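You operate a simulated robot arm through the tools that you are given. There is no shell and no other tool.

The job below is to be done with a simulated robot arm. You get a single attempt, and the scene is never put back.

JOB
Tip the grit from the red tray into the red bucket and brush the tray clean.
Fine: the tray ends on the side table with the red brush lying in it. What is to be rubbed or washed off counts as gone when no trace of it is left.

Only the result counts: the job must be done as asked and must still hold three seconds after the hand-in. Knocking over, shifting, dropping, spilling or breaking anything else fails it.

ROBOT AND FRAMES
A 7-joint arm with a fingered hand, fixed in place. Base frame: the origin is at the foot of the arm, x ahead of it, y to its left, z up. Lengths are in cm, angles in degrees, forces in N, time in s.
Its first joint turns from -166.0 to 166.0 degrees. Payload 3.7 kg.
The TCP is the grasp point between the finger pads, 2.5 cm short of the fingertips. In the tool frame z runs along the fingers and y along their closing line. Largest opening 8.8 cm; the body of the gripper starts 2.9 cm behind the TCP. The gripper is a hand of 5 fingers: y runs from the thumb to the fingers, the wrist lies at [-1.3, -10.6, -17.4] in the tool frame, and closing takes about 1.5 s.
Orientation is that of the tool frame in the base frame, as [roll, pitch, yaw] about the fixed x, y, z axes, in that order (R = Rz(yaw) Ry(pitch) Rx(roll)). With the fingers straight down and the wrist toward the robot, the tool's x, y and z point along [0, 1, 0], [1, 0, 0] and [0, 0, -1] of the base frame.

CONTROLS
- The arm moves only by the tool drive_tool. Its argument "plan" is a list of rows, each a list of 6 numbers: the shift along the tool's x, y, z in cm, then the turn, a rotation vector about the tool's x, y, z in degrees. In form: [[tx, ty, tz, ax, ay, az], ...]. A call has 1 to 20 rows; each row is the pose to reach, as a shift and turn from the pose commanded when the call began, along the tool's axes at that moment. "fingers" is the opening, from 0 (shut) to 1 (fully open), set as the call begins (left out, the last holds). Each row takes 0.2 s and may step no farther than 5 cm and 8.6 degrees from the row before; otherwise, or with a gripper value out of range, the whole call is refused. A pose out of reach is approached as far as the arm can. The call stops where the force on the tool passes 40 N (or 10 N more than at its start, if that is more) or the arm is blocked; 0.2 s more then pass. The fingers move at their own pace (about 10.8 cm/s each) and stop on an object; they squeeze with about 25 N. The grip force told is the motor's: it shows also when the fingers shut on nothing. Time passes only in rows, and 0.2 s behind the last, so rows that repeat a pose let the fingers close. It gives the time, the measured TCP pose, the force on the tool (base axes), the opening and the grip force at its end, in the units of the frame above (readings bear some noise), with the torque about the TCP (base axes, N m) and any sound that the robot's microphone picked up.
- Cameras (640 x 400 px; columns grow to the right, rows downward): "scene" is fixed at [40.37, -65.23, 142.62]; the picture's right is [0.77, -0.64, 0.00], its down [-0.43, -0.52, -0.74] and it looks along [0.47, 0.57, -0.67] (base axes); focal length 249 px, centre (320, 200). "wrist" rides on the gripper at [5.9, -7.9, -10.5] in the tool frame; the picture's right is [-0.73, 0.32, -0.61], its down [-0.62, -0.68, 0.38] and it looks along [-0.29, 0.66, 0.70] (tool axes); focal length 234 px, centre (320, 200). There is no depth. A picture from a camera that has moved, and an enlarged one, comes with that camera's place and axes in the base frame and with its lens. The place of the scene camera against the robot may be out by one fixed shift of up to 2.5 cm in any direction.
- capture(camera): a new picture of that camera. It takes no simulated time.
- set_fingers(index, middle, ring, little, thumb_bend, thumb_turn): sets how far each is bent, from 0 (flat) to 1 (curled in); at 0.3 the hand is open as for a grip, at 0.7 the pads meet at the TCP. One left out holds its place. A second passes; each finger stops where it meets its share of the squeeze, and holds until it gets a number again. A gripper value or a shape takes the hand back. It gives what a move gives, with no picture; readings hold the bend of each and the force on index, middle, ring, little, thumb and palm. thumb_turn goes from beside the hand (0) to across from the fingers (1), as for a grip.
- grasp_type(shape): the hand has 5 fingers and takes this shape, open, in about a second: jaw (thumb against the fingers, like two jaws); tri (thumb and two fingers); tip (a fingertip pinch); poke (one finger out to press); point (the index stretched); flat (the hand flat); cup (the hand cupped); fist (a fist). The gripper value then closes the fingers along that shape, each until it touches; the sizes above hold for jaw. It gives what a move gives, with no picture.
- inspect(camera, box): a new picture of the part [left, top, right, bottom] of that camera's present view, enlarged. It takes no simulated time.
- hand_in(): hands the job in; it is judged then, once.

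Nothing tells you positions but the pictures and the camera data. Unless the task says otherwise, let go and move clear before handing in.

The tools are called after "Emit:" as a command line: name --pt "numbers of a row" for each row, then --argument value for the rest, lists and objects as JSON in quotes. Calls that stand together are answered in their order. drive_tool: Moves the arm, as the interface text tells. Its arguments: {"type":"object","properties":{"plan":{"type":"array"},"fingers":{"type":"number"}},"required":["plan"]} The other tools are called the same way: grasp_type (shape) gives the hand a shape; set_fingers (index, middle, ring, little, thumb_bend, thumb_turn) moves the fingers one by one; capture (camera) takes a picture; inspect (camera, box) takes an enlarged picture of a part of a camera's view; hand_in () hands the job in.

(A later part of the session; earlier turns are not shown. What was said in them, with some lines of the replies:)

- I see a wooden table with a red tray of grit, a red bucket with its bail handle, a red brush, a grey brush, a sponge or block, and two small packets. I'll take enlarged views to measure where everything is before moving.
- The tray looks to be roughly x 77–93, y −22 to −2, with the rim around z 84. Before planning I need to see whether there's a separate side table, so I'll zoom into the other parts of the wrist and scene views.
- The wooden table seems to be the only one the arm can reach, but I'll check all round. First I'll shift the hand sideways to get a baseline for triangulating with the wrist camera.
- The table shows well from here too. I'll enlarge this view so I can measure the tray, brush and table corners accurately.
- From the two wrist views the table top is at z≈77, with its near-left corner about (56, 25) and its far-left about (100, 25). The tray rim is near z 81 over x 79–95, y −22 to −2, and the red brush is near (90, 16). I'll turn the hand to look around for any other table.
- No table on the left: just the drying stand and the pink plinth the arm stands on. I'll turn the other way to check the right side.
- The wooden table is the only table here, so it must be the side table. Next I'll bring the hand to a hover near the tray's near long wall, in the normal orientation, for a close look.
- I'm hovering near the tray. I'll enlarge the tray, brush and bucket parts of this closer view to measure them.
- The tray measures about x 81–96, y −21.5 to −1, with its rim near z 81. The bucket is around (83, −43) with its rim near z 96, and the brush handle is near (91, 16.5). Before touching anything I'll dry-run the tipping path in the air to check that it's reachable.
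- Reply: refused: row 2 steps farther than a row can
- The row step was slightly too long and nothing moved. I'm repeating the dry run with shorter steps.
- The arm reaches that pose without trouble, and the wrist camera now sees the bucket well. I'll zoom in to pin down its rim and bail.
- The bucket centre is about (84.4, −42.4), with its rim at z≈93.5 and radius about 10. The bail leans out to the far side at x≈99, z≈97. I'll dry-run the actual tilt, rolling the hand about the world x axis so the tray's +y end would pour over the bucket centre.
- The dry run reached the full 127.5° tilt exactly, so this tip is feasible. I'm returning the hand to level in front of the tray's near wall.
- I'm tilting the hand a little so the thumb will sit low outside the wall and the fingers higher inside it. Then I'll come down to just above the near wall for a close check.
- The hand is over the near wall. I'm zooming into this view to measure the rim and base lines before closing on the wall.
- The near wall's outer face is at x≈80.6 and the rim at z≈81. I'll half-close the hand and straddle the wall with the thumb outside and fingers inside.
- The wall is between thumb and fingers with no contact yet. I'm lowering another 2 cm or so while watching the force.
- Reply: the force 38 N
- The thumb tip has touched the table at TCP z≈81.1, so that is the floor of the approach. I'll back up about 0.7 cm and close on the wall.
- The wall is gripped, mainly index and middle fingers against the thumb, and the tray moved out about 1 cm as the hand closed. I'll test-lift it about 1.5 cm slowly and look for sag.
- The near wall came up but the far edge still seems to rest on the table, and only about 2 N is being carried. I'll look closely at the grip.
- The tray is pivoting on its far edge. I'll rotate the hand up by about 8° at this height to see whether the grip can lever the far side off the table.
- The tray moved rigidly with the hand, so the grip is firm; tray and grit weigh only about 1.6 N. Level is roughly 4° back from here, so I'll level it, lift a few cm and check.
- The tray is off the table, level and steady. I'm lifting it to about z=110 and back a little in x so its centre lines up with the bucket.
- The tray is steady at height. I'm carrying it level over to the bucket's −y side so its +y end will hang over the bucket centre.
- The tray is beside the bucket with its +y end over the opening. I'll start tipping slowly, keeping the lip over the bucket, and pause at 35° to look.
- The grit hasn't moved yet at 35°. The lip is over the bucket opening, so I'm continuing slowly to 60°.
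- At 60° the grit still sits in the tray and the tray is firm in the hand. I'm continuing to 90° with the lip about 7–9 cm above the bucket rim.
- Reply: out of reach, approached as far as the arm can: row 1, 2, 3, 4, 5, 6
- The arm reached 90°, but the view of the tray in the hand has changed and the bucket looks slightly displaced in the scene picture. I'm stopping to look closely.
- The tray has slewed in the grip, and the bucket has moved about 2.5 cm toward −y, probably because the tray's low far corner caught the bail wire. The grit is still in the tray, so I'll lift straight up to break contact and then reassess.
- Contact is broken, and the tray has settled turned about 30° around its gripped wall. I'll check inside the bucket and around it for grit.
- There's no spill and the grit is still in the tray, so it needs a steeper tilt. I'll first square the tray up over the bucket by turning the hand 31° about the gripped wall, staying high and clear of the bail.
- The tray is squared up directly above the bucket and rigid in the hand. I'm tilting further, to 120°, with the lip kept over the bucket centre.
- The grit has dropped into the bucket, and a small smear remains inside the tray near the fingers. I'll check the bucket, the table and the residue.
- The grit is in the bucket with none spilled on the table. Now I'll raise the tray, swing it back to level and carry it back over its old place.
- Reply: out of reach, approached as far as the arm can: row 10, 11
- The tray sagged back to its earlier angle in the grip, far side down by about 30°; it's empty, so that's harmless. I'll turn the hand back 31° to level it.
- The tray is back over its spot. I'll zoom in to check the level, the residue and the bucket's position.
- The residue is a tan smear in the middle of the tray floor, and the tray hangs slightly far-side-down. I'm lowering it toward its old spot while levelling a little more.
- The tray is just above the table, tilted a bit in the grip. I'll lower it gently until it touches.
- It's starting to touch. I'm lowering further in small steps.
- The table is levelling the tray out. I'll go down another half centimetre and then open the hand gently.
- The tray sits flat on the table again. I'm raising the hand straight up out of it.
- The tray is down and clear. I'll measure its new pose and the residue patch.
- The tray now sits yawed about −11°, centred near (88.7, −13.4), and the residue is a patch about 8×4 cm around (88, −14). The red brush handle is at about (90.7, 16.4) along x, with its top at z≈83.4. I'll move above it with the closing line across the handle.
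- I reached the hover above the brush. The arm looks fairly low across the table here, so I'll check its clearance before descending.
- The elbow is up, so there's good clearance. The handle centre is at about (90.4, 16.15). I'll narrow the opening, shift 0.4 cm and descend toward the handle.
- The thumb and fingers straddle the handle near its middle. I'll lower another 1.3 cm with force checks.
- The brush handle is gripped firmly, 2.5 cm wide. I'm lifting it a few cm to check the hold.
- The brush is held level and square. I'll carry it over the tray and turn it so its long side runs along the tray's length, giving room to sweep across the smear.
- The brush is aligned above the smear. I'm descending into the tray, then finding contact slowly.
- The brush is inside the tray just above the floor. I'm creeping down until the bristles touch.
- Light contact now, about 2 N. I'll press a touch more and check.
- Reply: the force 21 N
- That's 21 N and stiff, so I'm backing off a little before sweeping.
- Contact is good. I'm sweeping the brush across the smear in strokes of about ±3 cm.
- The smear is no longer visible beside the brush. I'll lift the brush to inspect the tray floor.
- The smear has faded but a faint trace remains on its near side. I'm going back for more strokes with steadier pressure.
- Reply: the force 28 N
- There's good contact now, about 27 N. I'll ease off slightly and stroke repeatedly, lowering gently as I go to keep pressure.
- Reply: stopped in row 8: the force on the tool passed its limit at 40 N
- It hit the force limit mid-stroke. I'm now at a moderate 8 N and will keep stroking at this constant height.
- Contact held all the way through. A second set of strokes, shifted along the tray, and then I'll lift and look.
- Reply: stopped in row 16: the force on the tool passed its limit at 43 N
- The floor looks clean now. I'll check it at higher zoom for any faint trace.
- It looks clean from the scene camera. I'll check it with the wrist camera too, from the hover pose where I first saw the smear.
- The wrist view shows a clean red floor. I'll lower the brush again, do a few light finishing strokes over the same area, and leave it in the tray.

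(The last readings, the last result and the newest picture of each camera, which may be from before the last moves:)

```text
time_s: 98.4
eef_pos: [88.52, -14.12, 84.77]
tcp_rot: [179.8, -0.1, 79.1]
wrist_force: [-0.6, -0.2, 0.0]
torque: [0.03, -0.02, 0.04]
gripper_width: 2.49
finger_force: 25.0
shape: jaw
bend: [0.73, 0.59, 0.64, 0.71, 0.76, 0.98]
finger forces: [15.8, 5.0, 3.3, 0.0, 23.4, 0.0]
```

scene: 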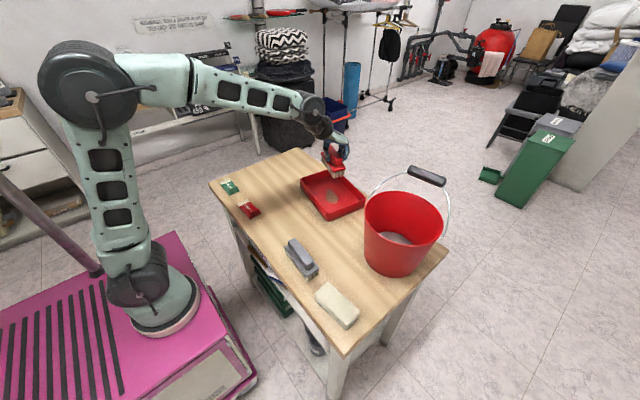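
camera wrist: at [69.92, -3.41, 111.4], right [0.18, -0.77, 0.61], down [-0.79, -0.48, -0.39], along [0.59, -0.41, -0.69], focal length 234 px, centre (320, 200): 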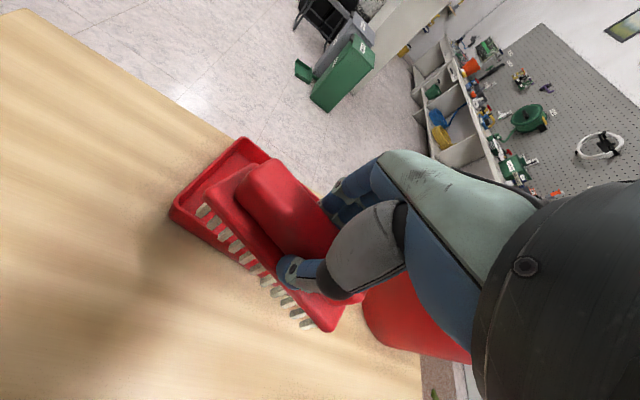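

The bristles are just touching. I'm pressing very slightly and making the finishing strokes.

Emit:
drive_tool --pt "0 0 0.05 0 0 0" --pt "0 0.8 0.07 0 0 0" --pt "0 1.6 0.07 0 0 0" --pt "0 2.4 0.07 0 0 0" --pt "0 1.6 0.07 0 0 0" --pt "0 0.8 0.07 0 0 0" --pt "0 0 0.07 0 0 0" --pt "0 -0.8 0.07 0 0 0" --pt "0 -1.6 0.07 0 0 0" --pt "0 -2.4 0.07 0 0 0" --pt "0 -3.0 0.07 0 0 0" --pt "0 -2.4 0.07 0 0 0" --pt "0 -1.6 0.07 0 0 0" --pt "0 -0.8 0.07 0 0 0" --pt "0 0 0.07 0 0 0" --pt "0 0 0.05 0 0 0"

Emit:
inspect --camera "scene" --box '[285, 130, 385, 230]'

Emit:
capture --camera "wrist"

```text
time_s: 101.8
eef_pos: [88.46, -14.31, 84.73]
tcp_rot: [179.8, -0.1, 79.0]
wrist_force: [-1.5, -0.8, 4.9]
torque: [0.04, -0.1, 0.02]
gripper_width: 2.43
finger_force: 24.4
shape: jaw
bend: [0.73, 0.59, 0.64, 0.71, 0.76, 0.98]
finger forces: [19.7, 4.6, 3.1, 0.0, 25.3, 0.0]
```

```text
4.00 times, centred on (335, 180) of scene
camera zoom: at [40.37, -65.23, 142.62], right [0.77, -0.64, 0.0], down [-0.43, -0.52, -0.74], along [0.47, 0.57, -0.67], focal length 995 px, centre (260, 280)
```

zoom: 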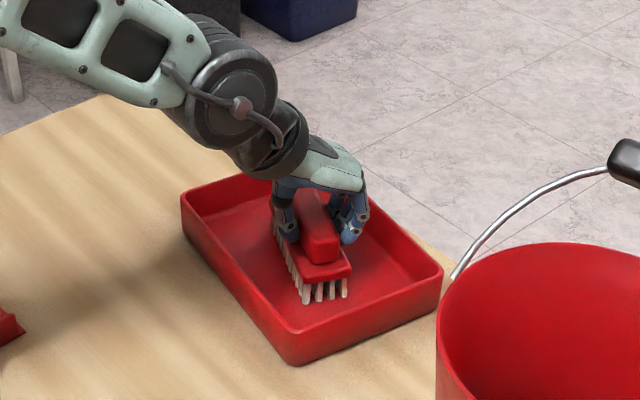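

```text
taken
camera wrist: at [81.77, -6.9, 95.25], right [0.18, -0.77, 0.61], down [-0.79, -0.48, -0.39], along [0.59, -0.41, -0.69], focal length 234 px, centre (320, 200)
```

wrist: 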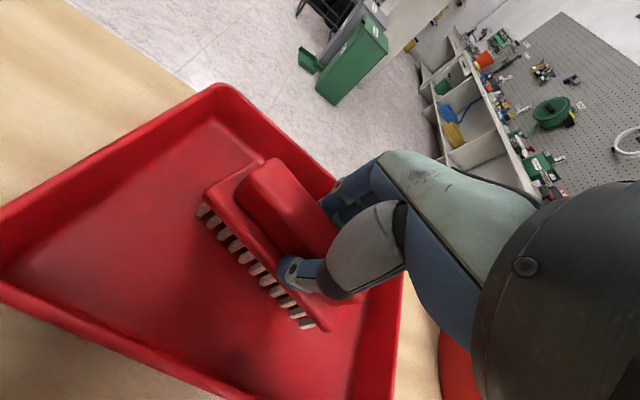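

Clean strokes are done and the brush stands in the middle of the tray. I'm releasing it and rising straight up.

Emit:
drive_tool --pt "0 0 -0.05 0 0 0" --pt "0 0 -0.05 0 0 0" --pt "0 0 -0.05 0 0 0" --pt "0 0 -0.05 0 0 0" --pt "0 0 -0.05 0 0 0" --pt "0 0 -0.05 0 0 0" --fingers 0.6

Emit:
drive_tool --pt "0 0 -0.8 0 0 0" --pt "0 0 -2 0 0 0" --pt "0 0 -4 0 0 0" --pt "0 0 -7 0 0 0" --pt "0 0 -10 0 0 0" --pt "0 0 -13 0 0 0" --pt "0 -3 -16 0 0 0" --pt "0 -6 -18 0 0 0" --pt "0 -9 -20 0 0 0"

Emit:
capture --camera "wrist"

Emit:
capture --camera "scene"

Emit:
inspect --camera "scene" --box '[285, 150, 385, 230]'

```text
time_s: 103.2
eef_pos: [88.39, -14.22, 84.93]
tcp_rot: [179.7, -0.1, 79.1]
wrist_force: [0.3, 0.2, -0.5]
torque: [0.0, -0.01, -0.03]
gripper_width: 5.26
finger_force: 0.0
shape: jaw
bend: [0.29, 0.41, 0.37, 0.43, 0.65, 1.0]
finger forces: [0.0, 0.0, 0.0, 0.0, 0.1, 0.1]
```

```text
time_s: 105.2
eef_pos: [79.56, -12.59, 104.84]
tcp_rot: [179.8, -0.1, 79.1]
wrist_force: [0.7, 0.3, -0.1]
torque: [0.01, 0.01, -0.03]
gripper_width: 5.25
finger_force: 0.1
shape: jaw
bend: [0.29, 0.41, 0.37, 0.43, 0.65, 1.0]
finger forces: [0.0, 0.0, 0.0, 0.1, 0.0, 0.1]
```

```text
taken
camera wrist: at [72.94, -5.2, 115.3], right [0.18, -0.77, 0.61], down [-0.79, -0.48, -0.39], along [0.59, -0.41, -0.69], focal length 234 px, centre (320, 200)
```

wrist: 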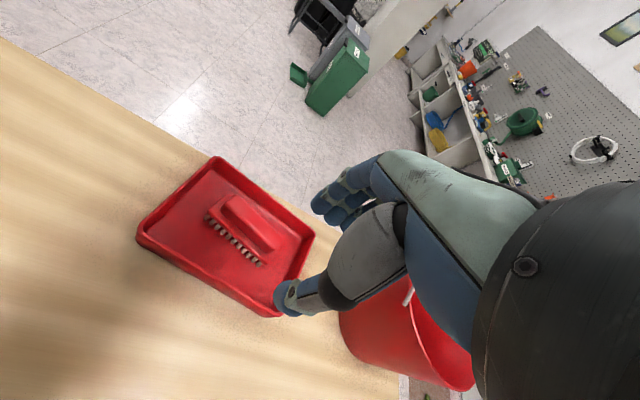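

```text
taken
```

scene: 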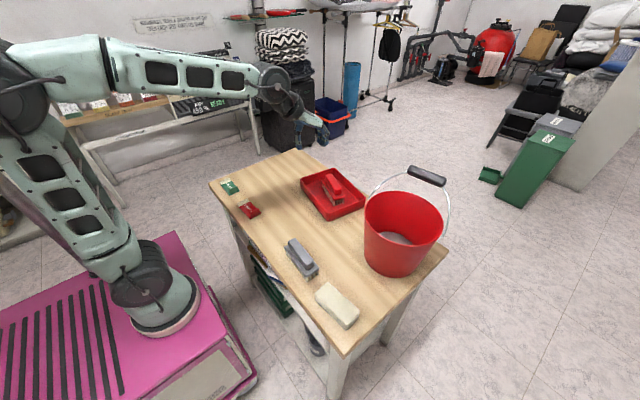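

```text
5.00 times, centred on (335, 190) of scene
camera zoom: at [40.37, -65.23, 142.62], right [0.77, -0.64, 0.0], down [-0.43, -0.52, -0.74], along [0.47, 0.57, -0.67], focal length 1244 px, centre (245, 250)
```

zoom: 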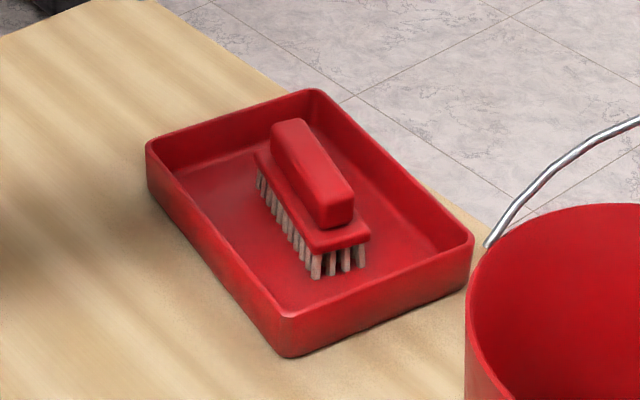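

The brush lies in the clean tray on the table, and the other items look untouched. The bucket got nudged about 2 cm during the tipping, so I'll return to my earlier viewing pose to measure exactly how far it moved.

Emit:
drive_tool --pt "0 0 -4.5 0 0 0" --pt "-1 0.1 -9.2 0 0 0" --pt "-5 0.4 -9.2 0 0 -1" --pt "-9 0.8 -9.2 0 0 -2" --pt "-13.2 1.1 -9.2 0 0 -3" --pt "-17.4 1.5 -9.2 0 0 -4.5" --pt "-21.6 1.9 -9.2 0 0 -6" --pt "-25.8 2.3 -9.2 0 0 -7.5" --pt "-30 2.6 -9.2 0 0 -9" --pt "-34.2 3.0 -9.2 0 0 -10" --pt "-38.2 3.3 -9.2 0 0 -11" --pt "-41.1 3.58 -9.2 0 0 -11.5" --pt "-41.1 3.58 -9.2 0 0 -11.5"

Emit:
inspect --camera "wrist" --box '[70, 60, 310, 280]'

Emit:
capture --camera "wrist"

Emit:
capture --camera "scene"

```text
time_s: 108.0
eef_pos: [75.01, -53.62, 114.15]
tcp_rot: [179.6, 0.0, 90.6]
wrist_force: [-0.3, -0.5, 0.0]
torque: [-0.03, -0.01, 0.02]
gripper_width: 5.24
finger_force: 0.0
shape: jaw
bend: [0.29, 0.41, 0.37, 0.43, 0.65, 1.0]
finger forces: [0.0, 0.0, 0.0, 0.1, 0.0, 0.0]
```

```text
1.82 times, centred on (190, 170) of wrist
camera zoom: at [67.12, -47.7, 124.57], right [0.33, -0.72, 0.61], down [-0.67, -0.63, -0.39], along [0.66, -0.28, -0.69], focal length 426 px, centre (556, 254)
```

zoom: 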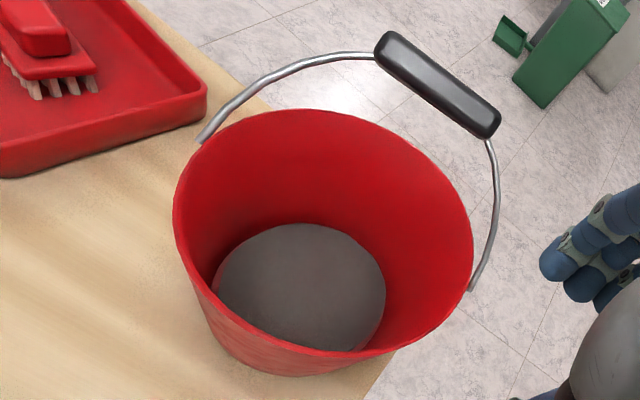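

```text
taken
camera wrist: at [67.12, -47.7, 124.57], right [0.33, -0.72, 0.61], down [-0.67, -0.63, -0.39], along [0.66, -0.28, -0.69], focal length 234 px, centre (320, 200)
```

wrist: 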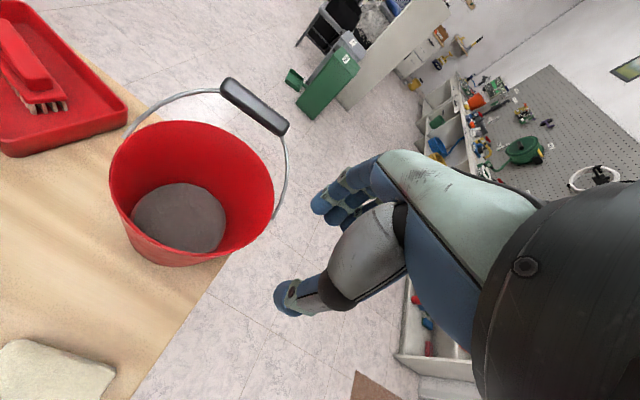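

```text
taken
```

scene: 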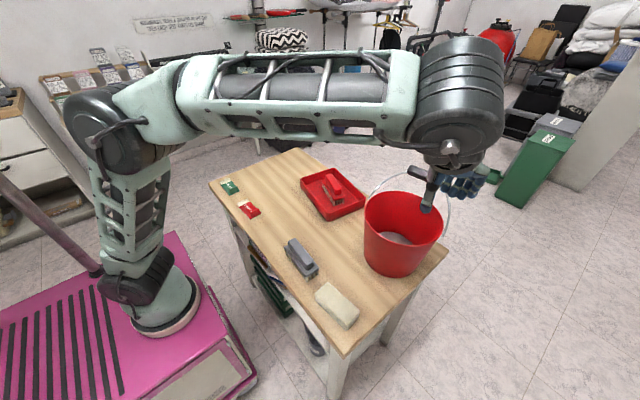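

The bucket's rim centre has moved from about (84.5, −42.5) to about (85.3, −44.2), so roughly 2 cm. I'd rather put it back: I'll take its near rim lightly, the same way I held the tray wall, and slide it back along the table. First I'll hover over the near rim.

Emit:
drive_tool --pt "2.5 0 0 -6 0 0" --pt "5 0.1 2 -12 0 0" --pt "7.5 0.2 5 -18 0 0" --pt "9.4 0.3 8 -24 0 0" --pt "9.4 0.3 10 -25 0 0" --pt "9.4 0.3 12 -25 0 0" --pt "9.4 0.3 12 -25 0 0" --fingers 0.55

Emit:
capture --camera "wrist"

Emit:
inspect --camera "scene" --box '[300, 130, 460, 290]'

```text
time_s: 109.6
eef_pos: [75.48, -44.26, 101.8]
tcp_rot: [154.7, 0.0, 90.5]
wrist_force: [1.0, 0.6, -0.1]
torque: [0.01, 0.01, -0.01]
gripper_width: 4.9
finger_force: 0.0
shape: jaw
bend: [0.74, 0.42, 0.39, 0.42, 0.67, 1.0]
finger forces: [0.1, 0.1, 0.0, 0.1, 0.0, 0.0]
```

```text
taken
camera wrist: at [63.81, -38.42, 107.92], right [0.04, -0.73, 0.69], down [-0.45, -0.63, -0.64], along [0.89, -0.28, -0.35], focal length 234 px, centre (320, 200)
```

wrist: 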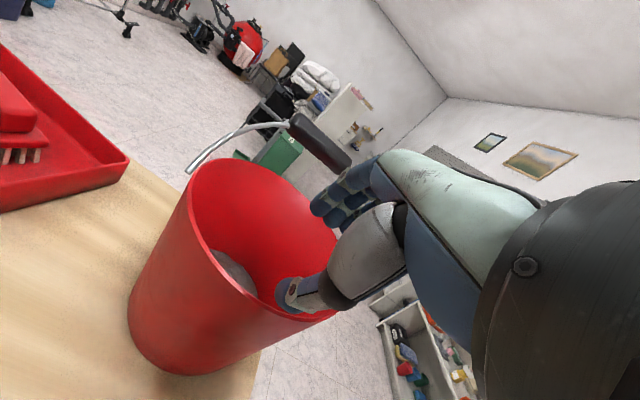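

```text
2.50 times, centred on (380, 210) of scene
camera zoom: at [40.37, -65.23, 142.62], right [0.77, -0.64, 0.0], down [-0.43, -0.52, -0.74], along [0.47, 0.57, -0.67], focal length 622 px, centre (170, 175)
```

zoom: 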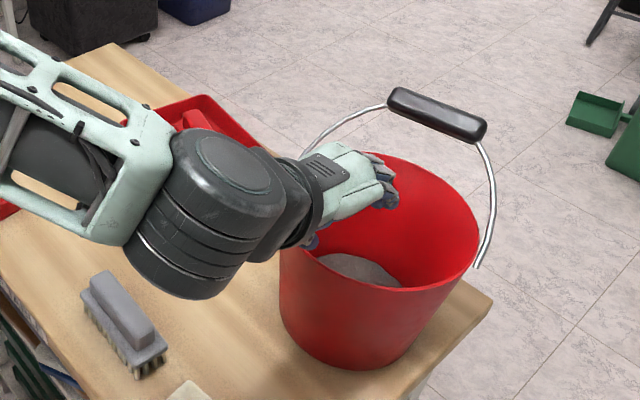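

I'm hovering over the near rim. I'll zoom in to place the rim precisely before lowering.

Emit:
inspect --camera "wrist" --box '[120, 140, 360, 380]'

```text
1.67 times, centred on (240, 260) of wrist
camera zoom: at [63.81, -38.42, 107.92], right [0.04, -0.73, 0.69], down [-0.45, -0.63, -0.64], along [0.89, -0.28, -0.35], focal length 390 px, centre (453, 100)
```

zoom: 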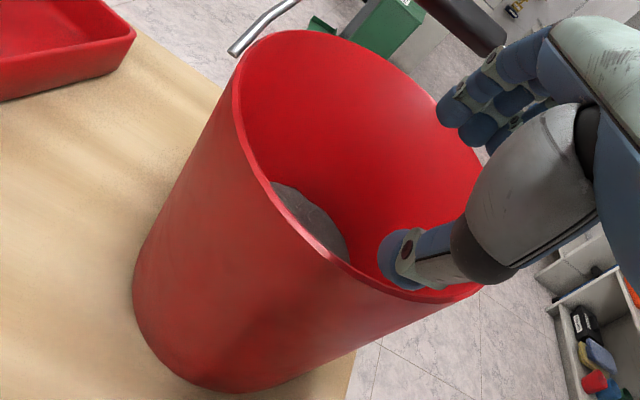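

The near rim is at about (74.9, −44.4, 95). I'll open wider for clearance and lower the hand so the rim sits between thumb and fingers.

Emit:
drive_tool --pt "0 0 0 0 0 0" --pt "0 0 0 0 0 0" --pt "-0.1 -1.0 1.7 0 0 0" --pt "-0.1 -1.9 3.4 0 0 0" --pt "-0.1 -2.7 5.1 0 0 0" --pt "-0.1 -3.3 6.4 0 0 0" --pt "-0.1 -3.3 6.4 0 0 0" --fingers 0.8

Emit:
capture --camera "wrist"

Emit:
inspect --camera "scene" --box '[300, 130, 460, 290]'

```text
time_s: 111.2
eef_pos: [75.24, -44.24, 94.61]
tcp_rot: [154.7, 0.0, 90.5]
wrist_force: [-0.8, -0.7, -0.5]
torque: [0.0, 0.01, 0.04]
gripper_width: 7.02
finger_force: 0.1
shape: jaw
bend: [0.27, 0.34, 0.32, 0.33, 0.49, 0.99]
finger forces: [0.1, 0.0, 0.0, 0.0, 0.0, 0.0]
```

```text
taken
camera wrist: at [63.58, -38.38, 100.75], right [0.04, -0.73, 0.69], down [-0.45, -0.63, -0.64], along [0.89, -0.28, -0.35], focal length 234 px, centre (320, 200)
```

wrist: 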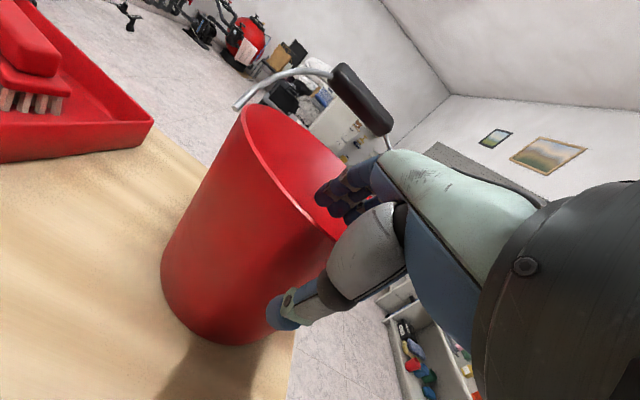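

```text
2.50 times, centred on (380, 210) of scene
camera zoom: at [40.37, -65.23, 142.62], right [0.77, -0.64, 0.0], down [-0.43, -0.52, -0.74], along [0.47, 0.57, -0.67], focal length 622 px, centre (170, 175)
```

zoom: 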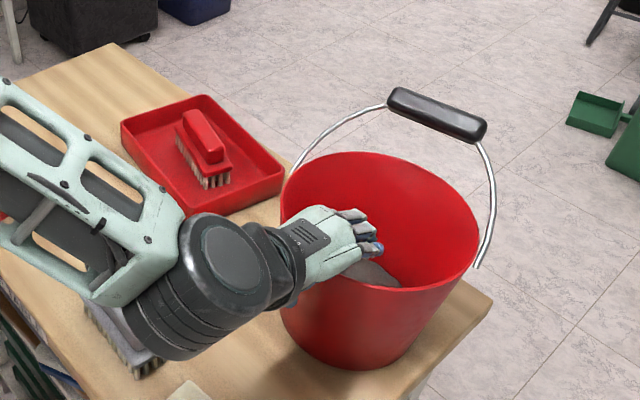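

The hand straddles the near rim with no contact. I'm lowering a little and closing.

Emit:
drive_tool --pt "0 -0.34 0.72 0 0 0" --pt "0 -0.34 0.72 0 0 0"

Emit:
drive_tool --pt "0 0 0 0 0 0" --pt "0 0 0 0 0 0" --pt "0 0 0 0 0 0" --pt "0 0 0 0 0 0" --pt "0 0 0 0 0 0" --pt "0 0 0 0 0 0" --pt "0 0 0 0 0 0" --pt "0 0 0 0 0 0" --pt "0 0 0 0 0 0" --fingers 0

Emit:
inspect --camera "scene" --box '[300, 130, 460, 290]'

Emit:
capture --camera "wrist"

```text
time_s: 111.8
eef_pos: [75.2, -44.14, 93.74]
tcp_rot: [154.7, 0.0, 90.6]
wrist_force: [0.1, -0.4, -0.6]
torque: [-0.02, 0.0, 0.02]
gripper_width: 7.0
finger_force: 0.1
shape: jaw
bend: [0.27, 0.34, 0.32, 0.33, 0.49, 0.99]
finger forces: [0.0, 0.0, 0.0, 0.0, 0.1, 0.0]
```

```text
time_s: 113.8
eef_pos: [75.16, -44.25, 93.78]
tcp_rot: [154.6, 0.1, 90.5]
wrist_force: [-0.3, 0.3, -0.2]
torque: [-0.03, 0.23, -0.01]
gripper_width: 0.0
finger_force: 25.1
shape: jaw
bend: [0.7, 0.7, 0.7, 0.71, 0.74, 1.0]
finger forces: [15.5, 4.6, 2.0, 1.2, 23.2, 0.1]
```

```text
2.50 times, centred on (380, 210) of scene
camera zoom: at [40.37, -65.23, 142.62], right [0.77, -0.64, 0.0], down [-0.43, -0.52, -0.74], along [0.47, 0.57, -0.67], focal length 622 px, centre (170, 175)
```

zoom: 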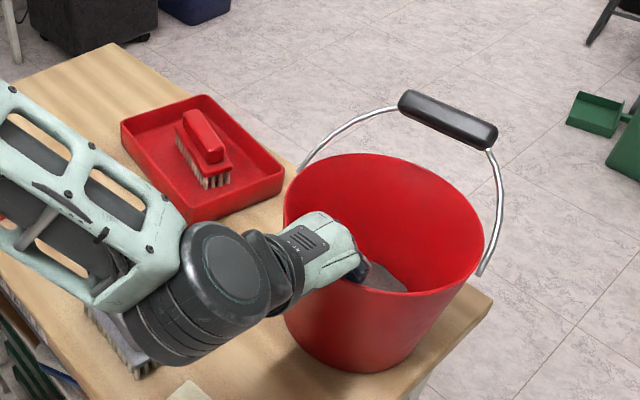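

```text
taken
camera wrist: at [63.59, -38.41, 99.97], right [0.04, -0.73, 0.69], down [-0.45, -0.63, -0.64], along [0.89, -0.28, -0.35], focal length 234 px, centre (320, 200)
```

wrist: 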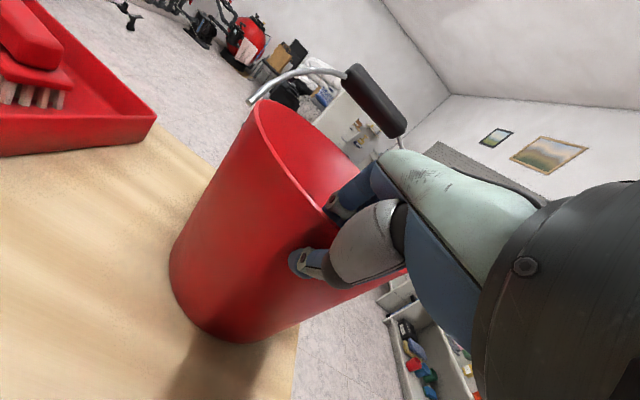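

The rim is held. The bucket is now about (+0.8, −2.2) cm from where it started, so I'm sliding it back slowly along the table.

Emit:
drive_tool --pt "0.3 -0.1 -0.05 0 0 0" --pt "0.6 -0.2 -0.1 0 0 0" --pt "0.9 -0.31 -0.15 0 0 0" --pt "1.2 -0.41 -0.19 0 0 0" --pt "1.5 -0.51 -0.24 0 0 0" --pt "1.8 -0.62 -0.29 0 0 0" --pt "2.1 -0.72 -0.34 0 0 0" --pt "2.1 -0.72 -0.34 0 0 0"

Emit:
inspect --camera "scene" --box '[300, 150, 460, 290]'

Emit:
capture --camera "wrist"

```text
time_s: 115.6
eef_pos: [74.39, -42.26, 93.84]
tcp_rot: [154.7, 0.0, 90.5]
wrist_force: [0.2, 0.3, 0.2]
torque: [0.02, 0.27, -0.01]
gripper_width: 0.01
finger_force: 25.3
shape: jaw
bend: [0.7, 0.7, 0.7, 0.71, 0.74, 1.0]
finger forces: [16.0, 4.5, 2.1, 1.3, 23.5, 0.1]
```

```text
2.86 times, centred on (380, 220) of scene
camera zoom: at [40.37, -65.23, 142.62], right [0.77, -0.64, 0.0], down [-0.43, -0.52, -0.74], along [0.47, 0.57, -0.67], focal length 711 px, centre (149, 143)
```

zoom: 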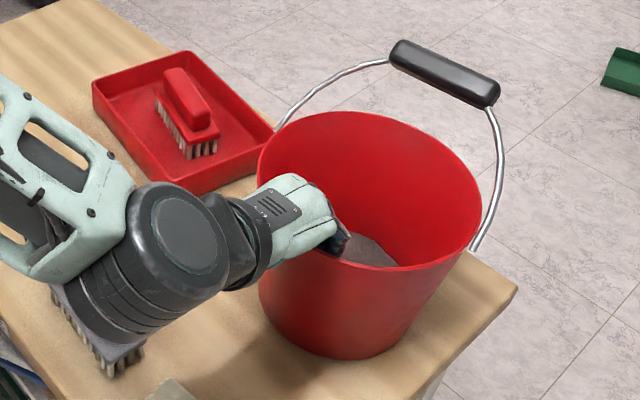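

```text
taken
camera wrist: at [62.82, -36.27, 100.03], right [0.04, -0.73, 0.69], down [-0.45, -0.63, -0.64], along [0.89, -0.28, -0.35], focal length 234 px, centre (320, 200)
```

wrist: 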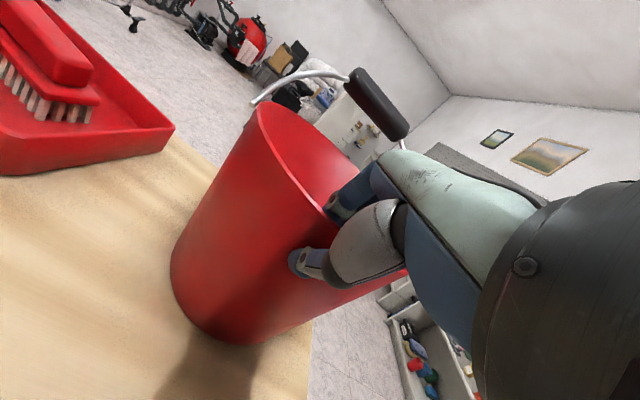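

The bucket now matches its starting position in the same zoomed view. I'm releasing the rim gently and rising straight up.

Emit:
drive_tool --pt "0 0 0 0 0 0" --pt "0 0 0 0 0 0" --pt "0 0 0 0 0 0" --pt "0 0 0 0 0 0" --pt "0 0 0 0 0 0" --pt "0 0 0 0 0 0" --fingers 0.8

Emit:
inspect --camera "scene" --box '[300, 150, 460, 290]'

Emit:
capture --camera "wrist"

```text
time_s: 117.0
eef_pos: [74.38, -42.1, 93.82]
tcp_rot: [154.7, 0.1, 90.5]
wrist_force: [0.2, -0.7, -0.3]
torque: [-0.01, 0.01, 0.01]
gripper_width: 7.05
finger_force: 0.1
shape: jaw
bend: [0.27, 0.34, 0.32, 0.33, 0.49, 0.99]
finger forces: [0.1, 0.0, 0.0, 0.0, 0.1, 0.0]
```

```text
2.86 times, centred on (380, 220) of scene
camera zoom: at [40.37, -65.23, 142.62], right [0.77, -0.64, 0.0], down [-0.43, -0.52, -0.74], along [0.47, 0.57, -0.67], focal length 711 px, centre (149, 143)
```

zoom: 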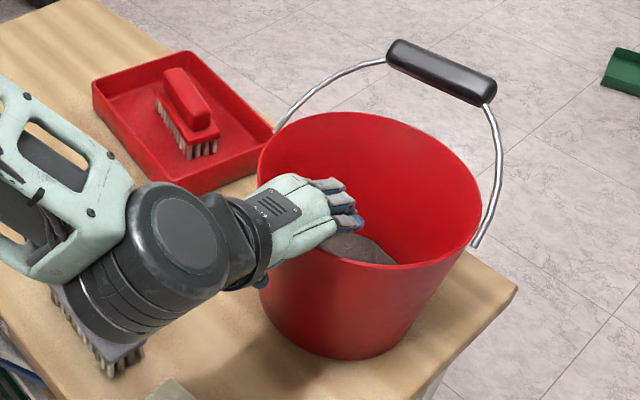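

```text
taken
camera wrist: at [62.81, -36.28, 100.04], right [0.04, -0.73, 0.69], down [-0.45, -0.63, -0.64], along [0.89, -0.28, -0.35], focal length 234 px, centre (320, 200)
```

wrist: 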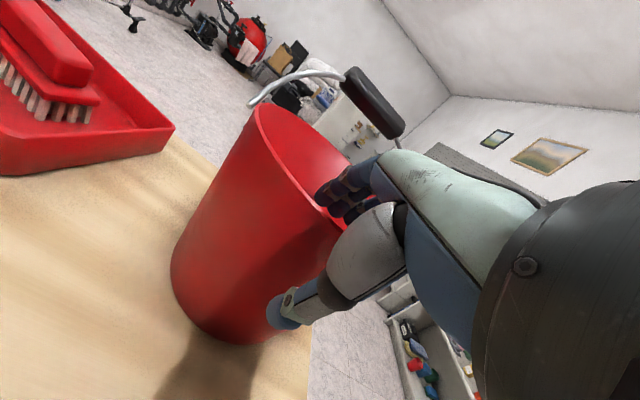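

Released cleanly. I'm raising the hand straight up and backing away.

Emit:
drive_tool --pt "0 0.43 -0.9 0 0 0" --pt "0 1.28 -2.7 0 0 0" --pt "0 2.56 -5.4 0 0 0" --pt "0 4.1 -8.6 4 0 0" --pt "0 5.3 -11.8 10 0 0" --pt "0 6.0 -15.4 17 0 0" --pt "0 6.5 -19 25 0 0" --pt "4 5.0 -21 25 0 0" --pt "8 3.5 -22 25 0 0" --pt "12 2.0 -22 25 0 0" --pt "16 0.5 -22 25 0 0" --pt "20 -1 -22 25 0 0"

Emit:
capture --camera "scene"

Emit:
inspect --camera "scene" --box '[300, 150, 460, 290]'

Emit:
inspect --camera "scene" --box '[200, 130, 460, 400]'

Emit:
capture --camera "wrist"

```text
time_s: 119.6
eef_pos: [63.83, -22.18, 114.0]
tcp_rot: [179.6, 0.0, 90.4]
wrist_force: [1.2, 0.6, -0.2]
torque: [0.02, 0.03, 0.0]
gripper_width: 7.06
finger_force: 0.0
shape: jaw
bend: [0.27, 0.34, 0.32, 0.33, 0.49, 0.99]
finger forces: [0.0, 0.0, 0.0, 0.0, 0.0, 0.0]
```

```text
taken
```

scene: 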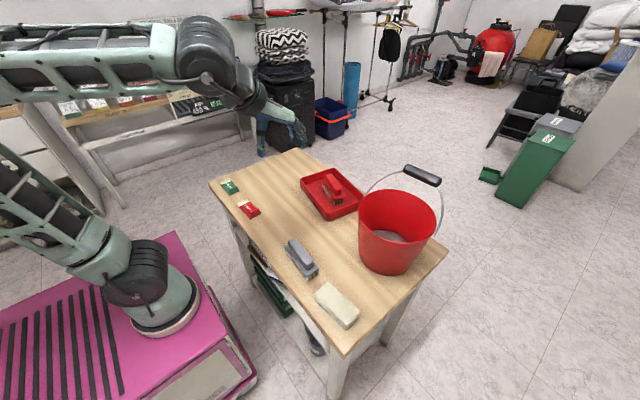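

```text
2.86 times, centred on (380, 220) of scene
camera zoom: at [40.37, -65.23, 142.62], right [0.77, -0.64, 0.0], down [-0.43, -0.52, -0.74], along [0.47, 0.57, -0.67], focal length 711 px, centre (149, 143)
```

zoom: 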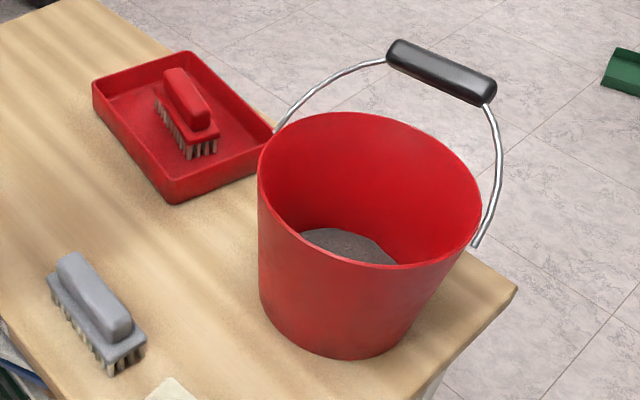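

```text
1.48 times, centred on (330, 265) of scene
camera zoom: at [40.37, -65.23, 142.62], right [0.77, -0.64, 0.0], down [-0.43, -0.52, -0.74], along [0.47, 0.57, -0.67], focal length 368 px, centre (305, 104)
```

zoom: 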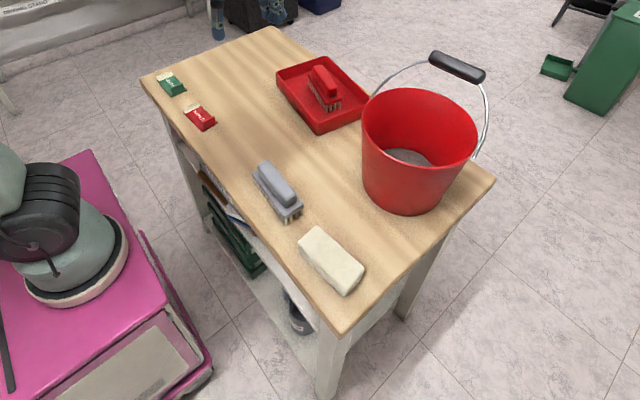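

```text
taken
camera wrist: at [55.93, -16.25, 124.53], right [0.33, -0.72, 0.61], down [-0.67, -0.63, -0.39], along [0.66, -0.28, -0.69], focal length 234 px, centre (320, 200)
```

wrist: 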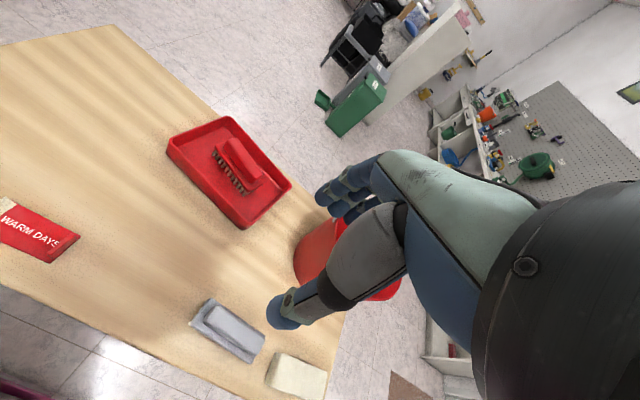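

Everything else sits exactly where it started, and the bucket is back in place with the grit inside. One last close look at the tray for any trace.

Emit:
inspect --camera "wrist" --box '[160, 110, 300, 235]'

Emit:
inspect --camera "scene" --box '[295, 160, 370, 225]'

```text
3.20 times, centred on (230, 172) of wrist
camera zoom: at [55.93, -16.25, 124.53], right [0.33, -0.72, 0.61], down [-0.67, -0.63, -0.39], along [0.66, -0.28, -0.69], focal length 749 px, centre (608, 288)
```

zoom: 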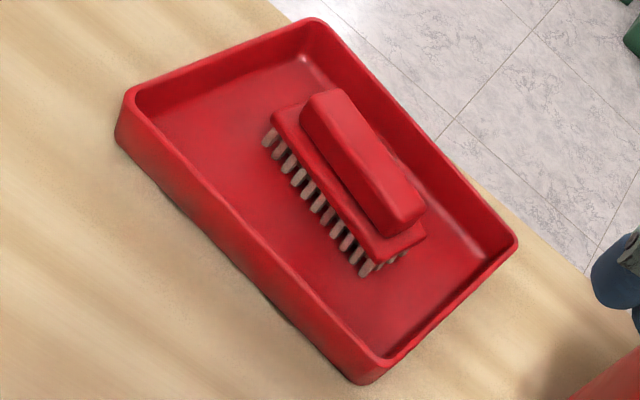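

```text
6.15 times, centred on (332, 192) of scene
camera zoom: at [40.37, -65.23, 142.62], right [0.77, -0.64, 0.0], down [-0.43, -0.52, -0.74], along [0.47, 0.57, -0.67], focal length 1530 px, centre (243, 246)
```

zoom: 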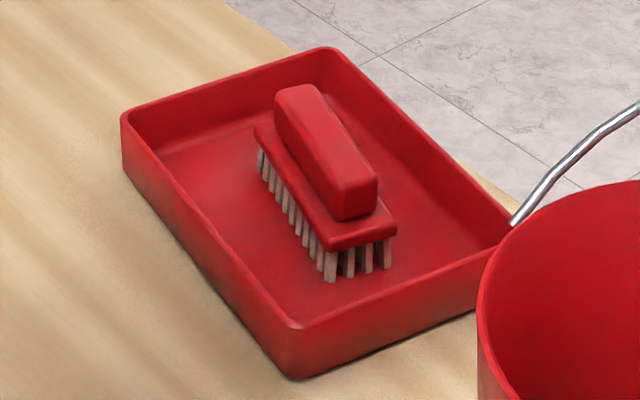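

The tray is clean and on the side table with the red brush in it, the grit is in the bucket, and the hand is clear of everything. I'm handing in.

Emit:
hand_in

```text
The job is handed in.
```

The job is handed in: the grit is in the red bucket, and the tray is brushed clean on the side table with the red brush in it. I don't have the verdict, only that the hand-in went through.

- **Tipping:** The grit only let go at about 120° of tilt. I saw no spill on the table around the bucket.
- **Brushing:** A tan smear was left on the tray floor after tipping. Repeated strokes removed it, and neither camera showed any trace at the end.
- **Brush and tray position:** The brush stands on its bristles in the middle of the tray. The tray is back at about its old spot, turned roughly 11° from how it started.
- **Bucket moved:** While tipping, the bucket got pushed about 2 cm and turned slightly, probably by the tray catching its handle wire. I slid it back by the rim to within a few millimetres of its starting place, judging by the camera. A few degrees of turn remain, and its handle sits at a slightly different angle.
- **Other items:** The grey brush, the pale block and the two packets look unmoved.
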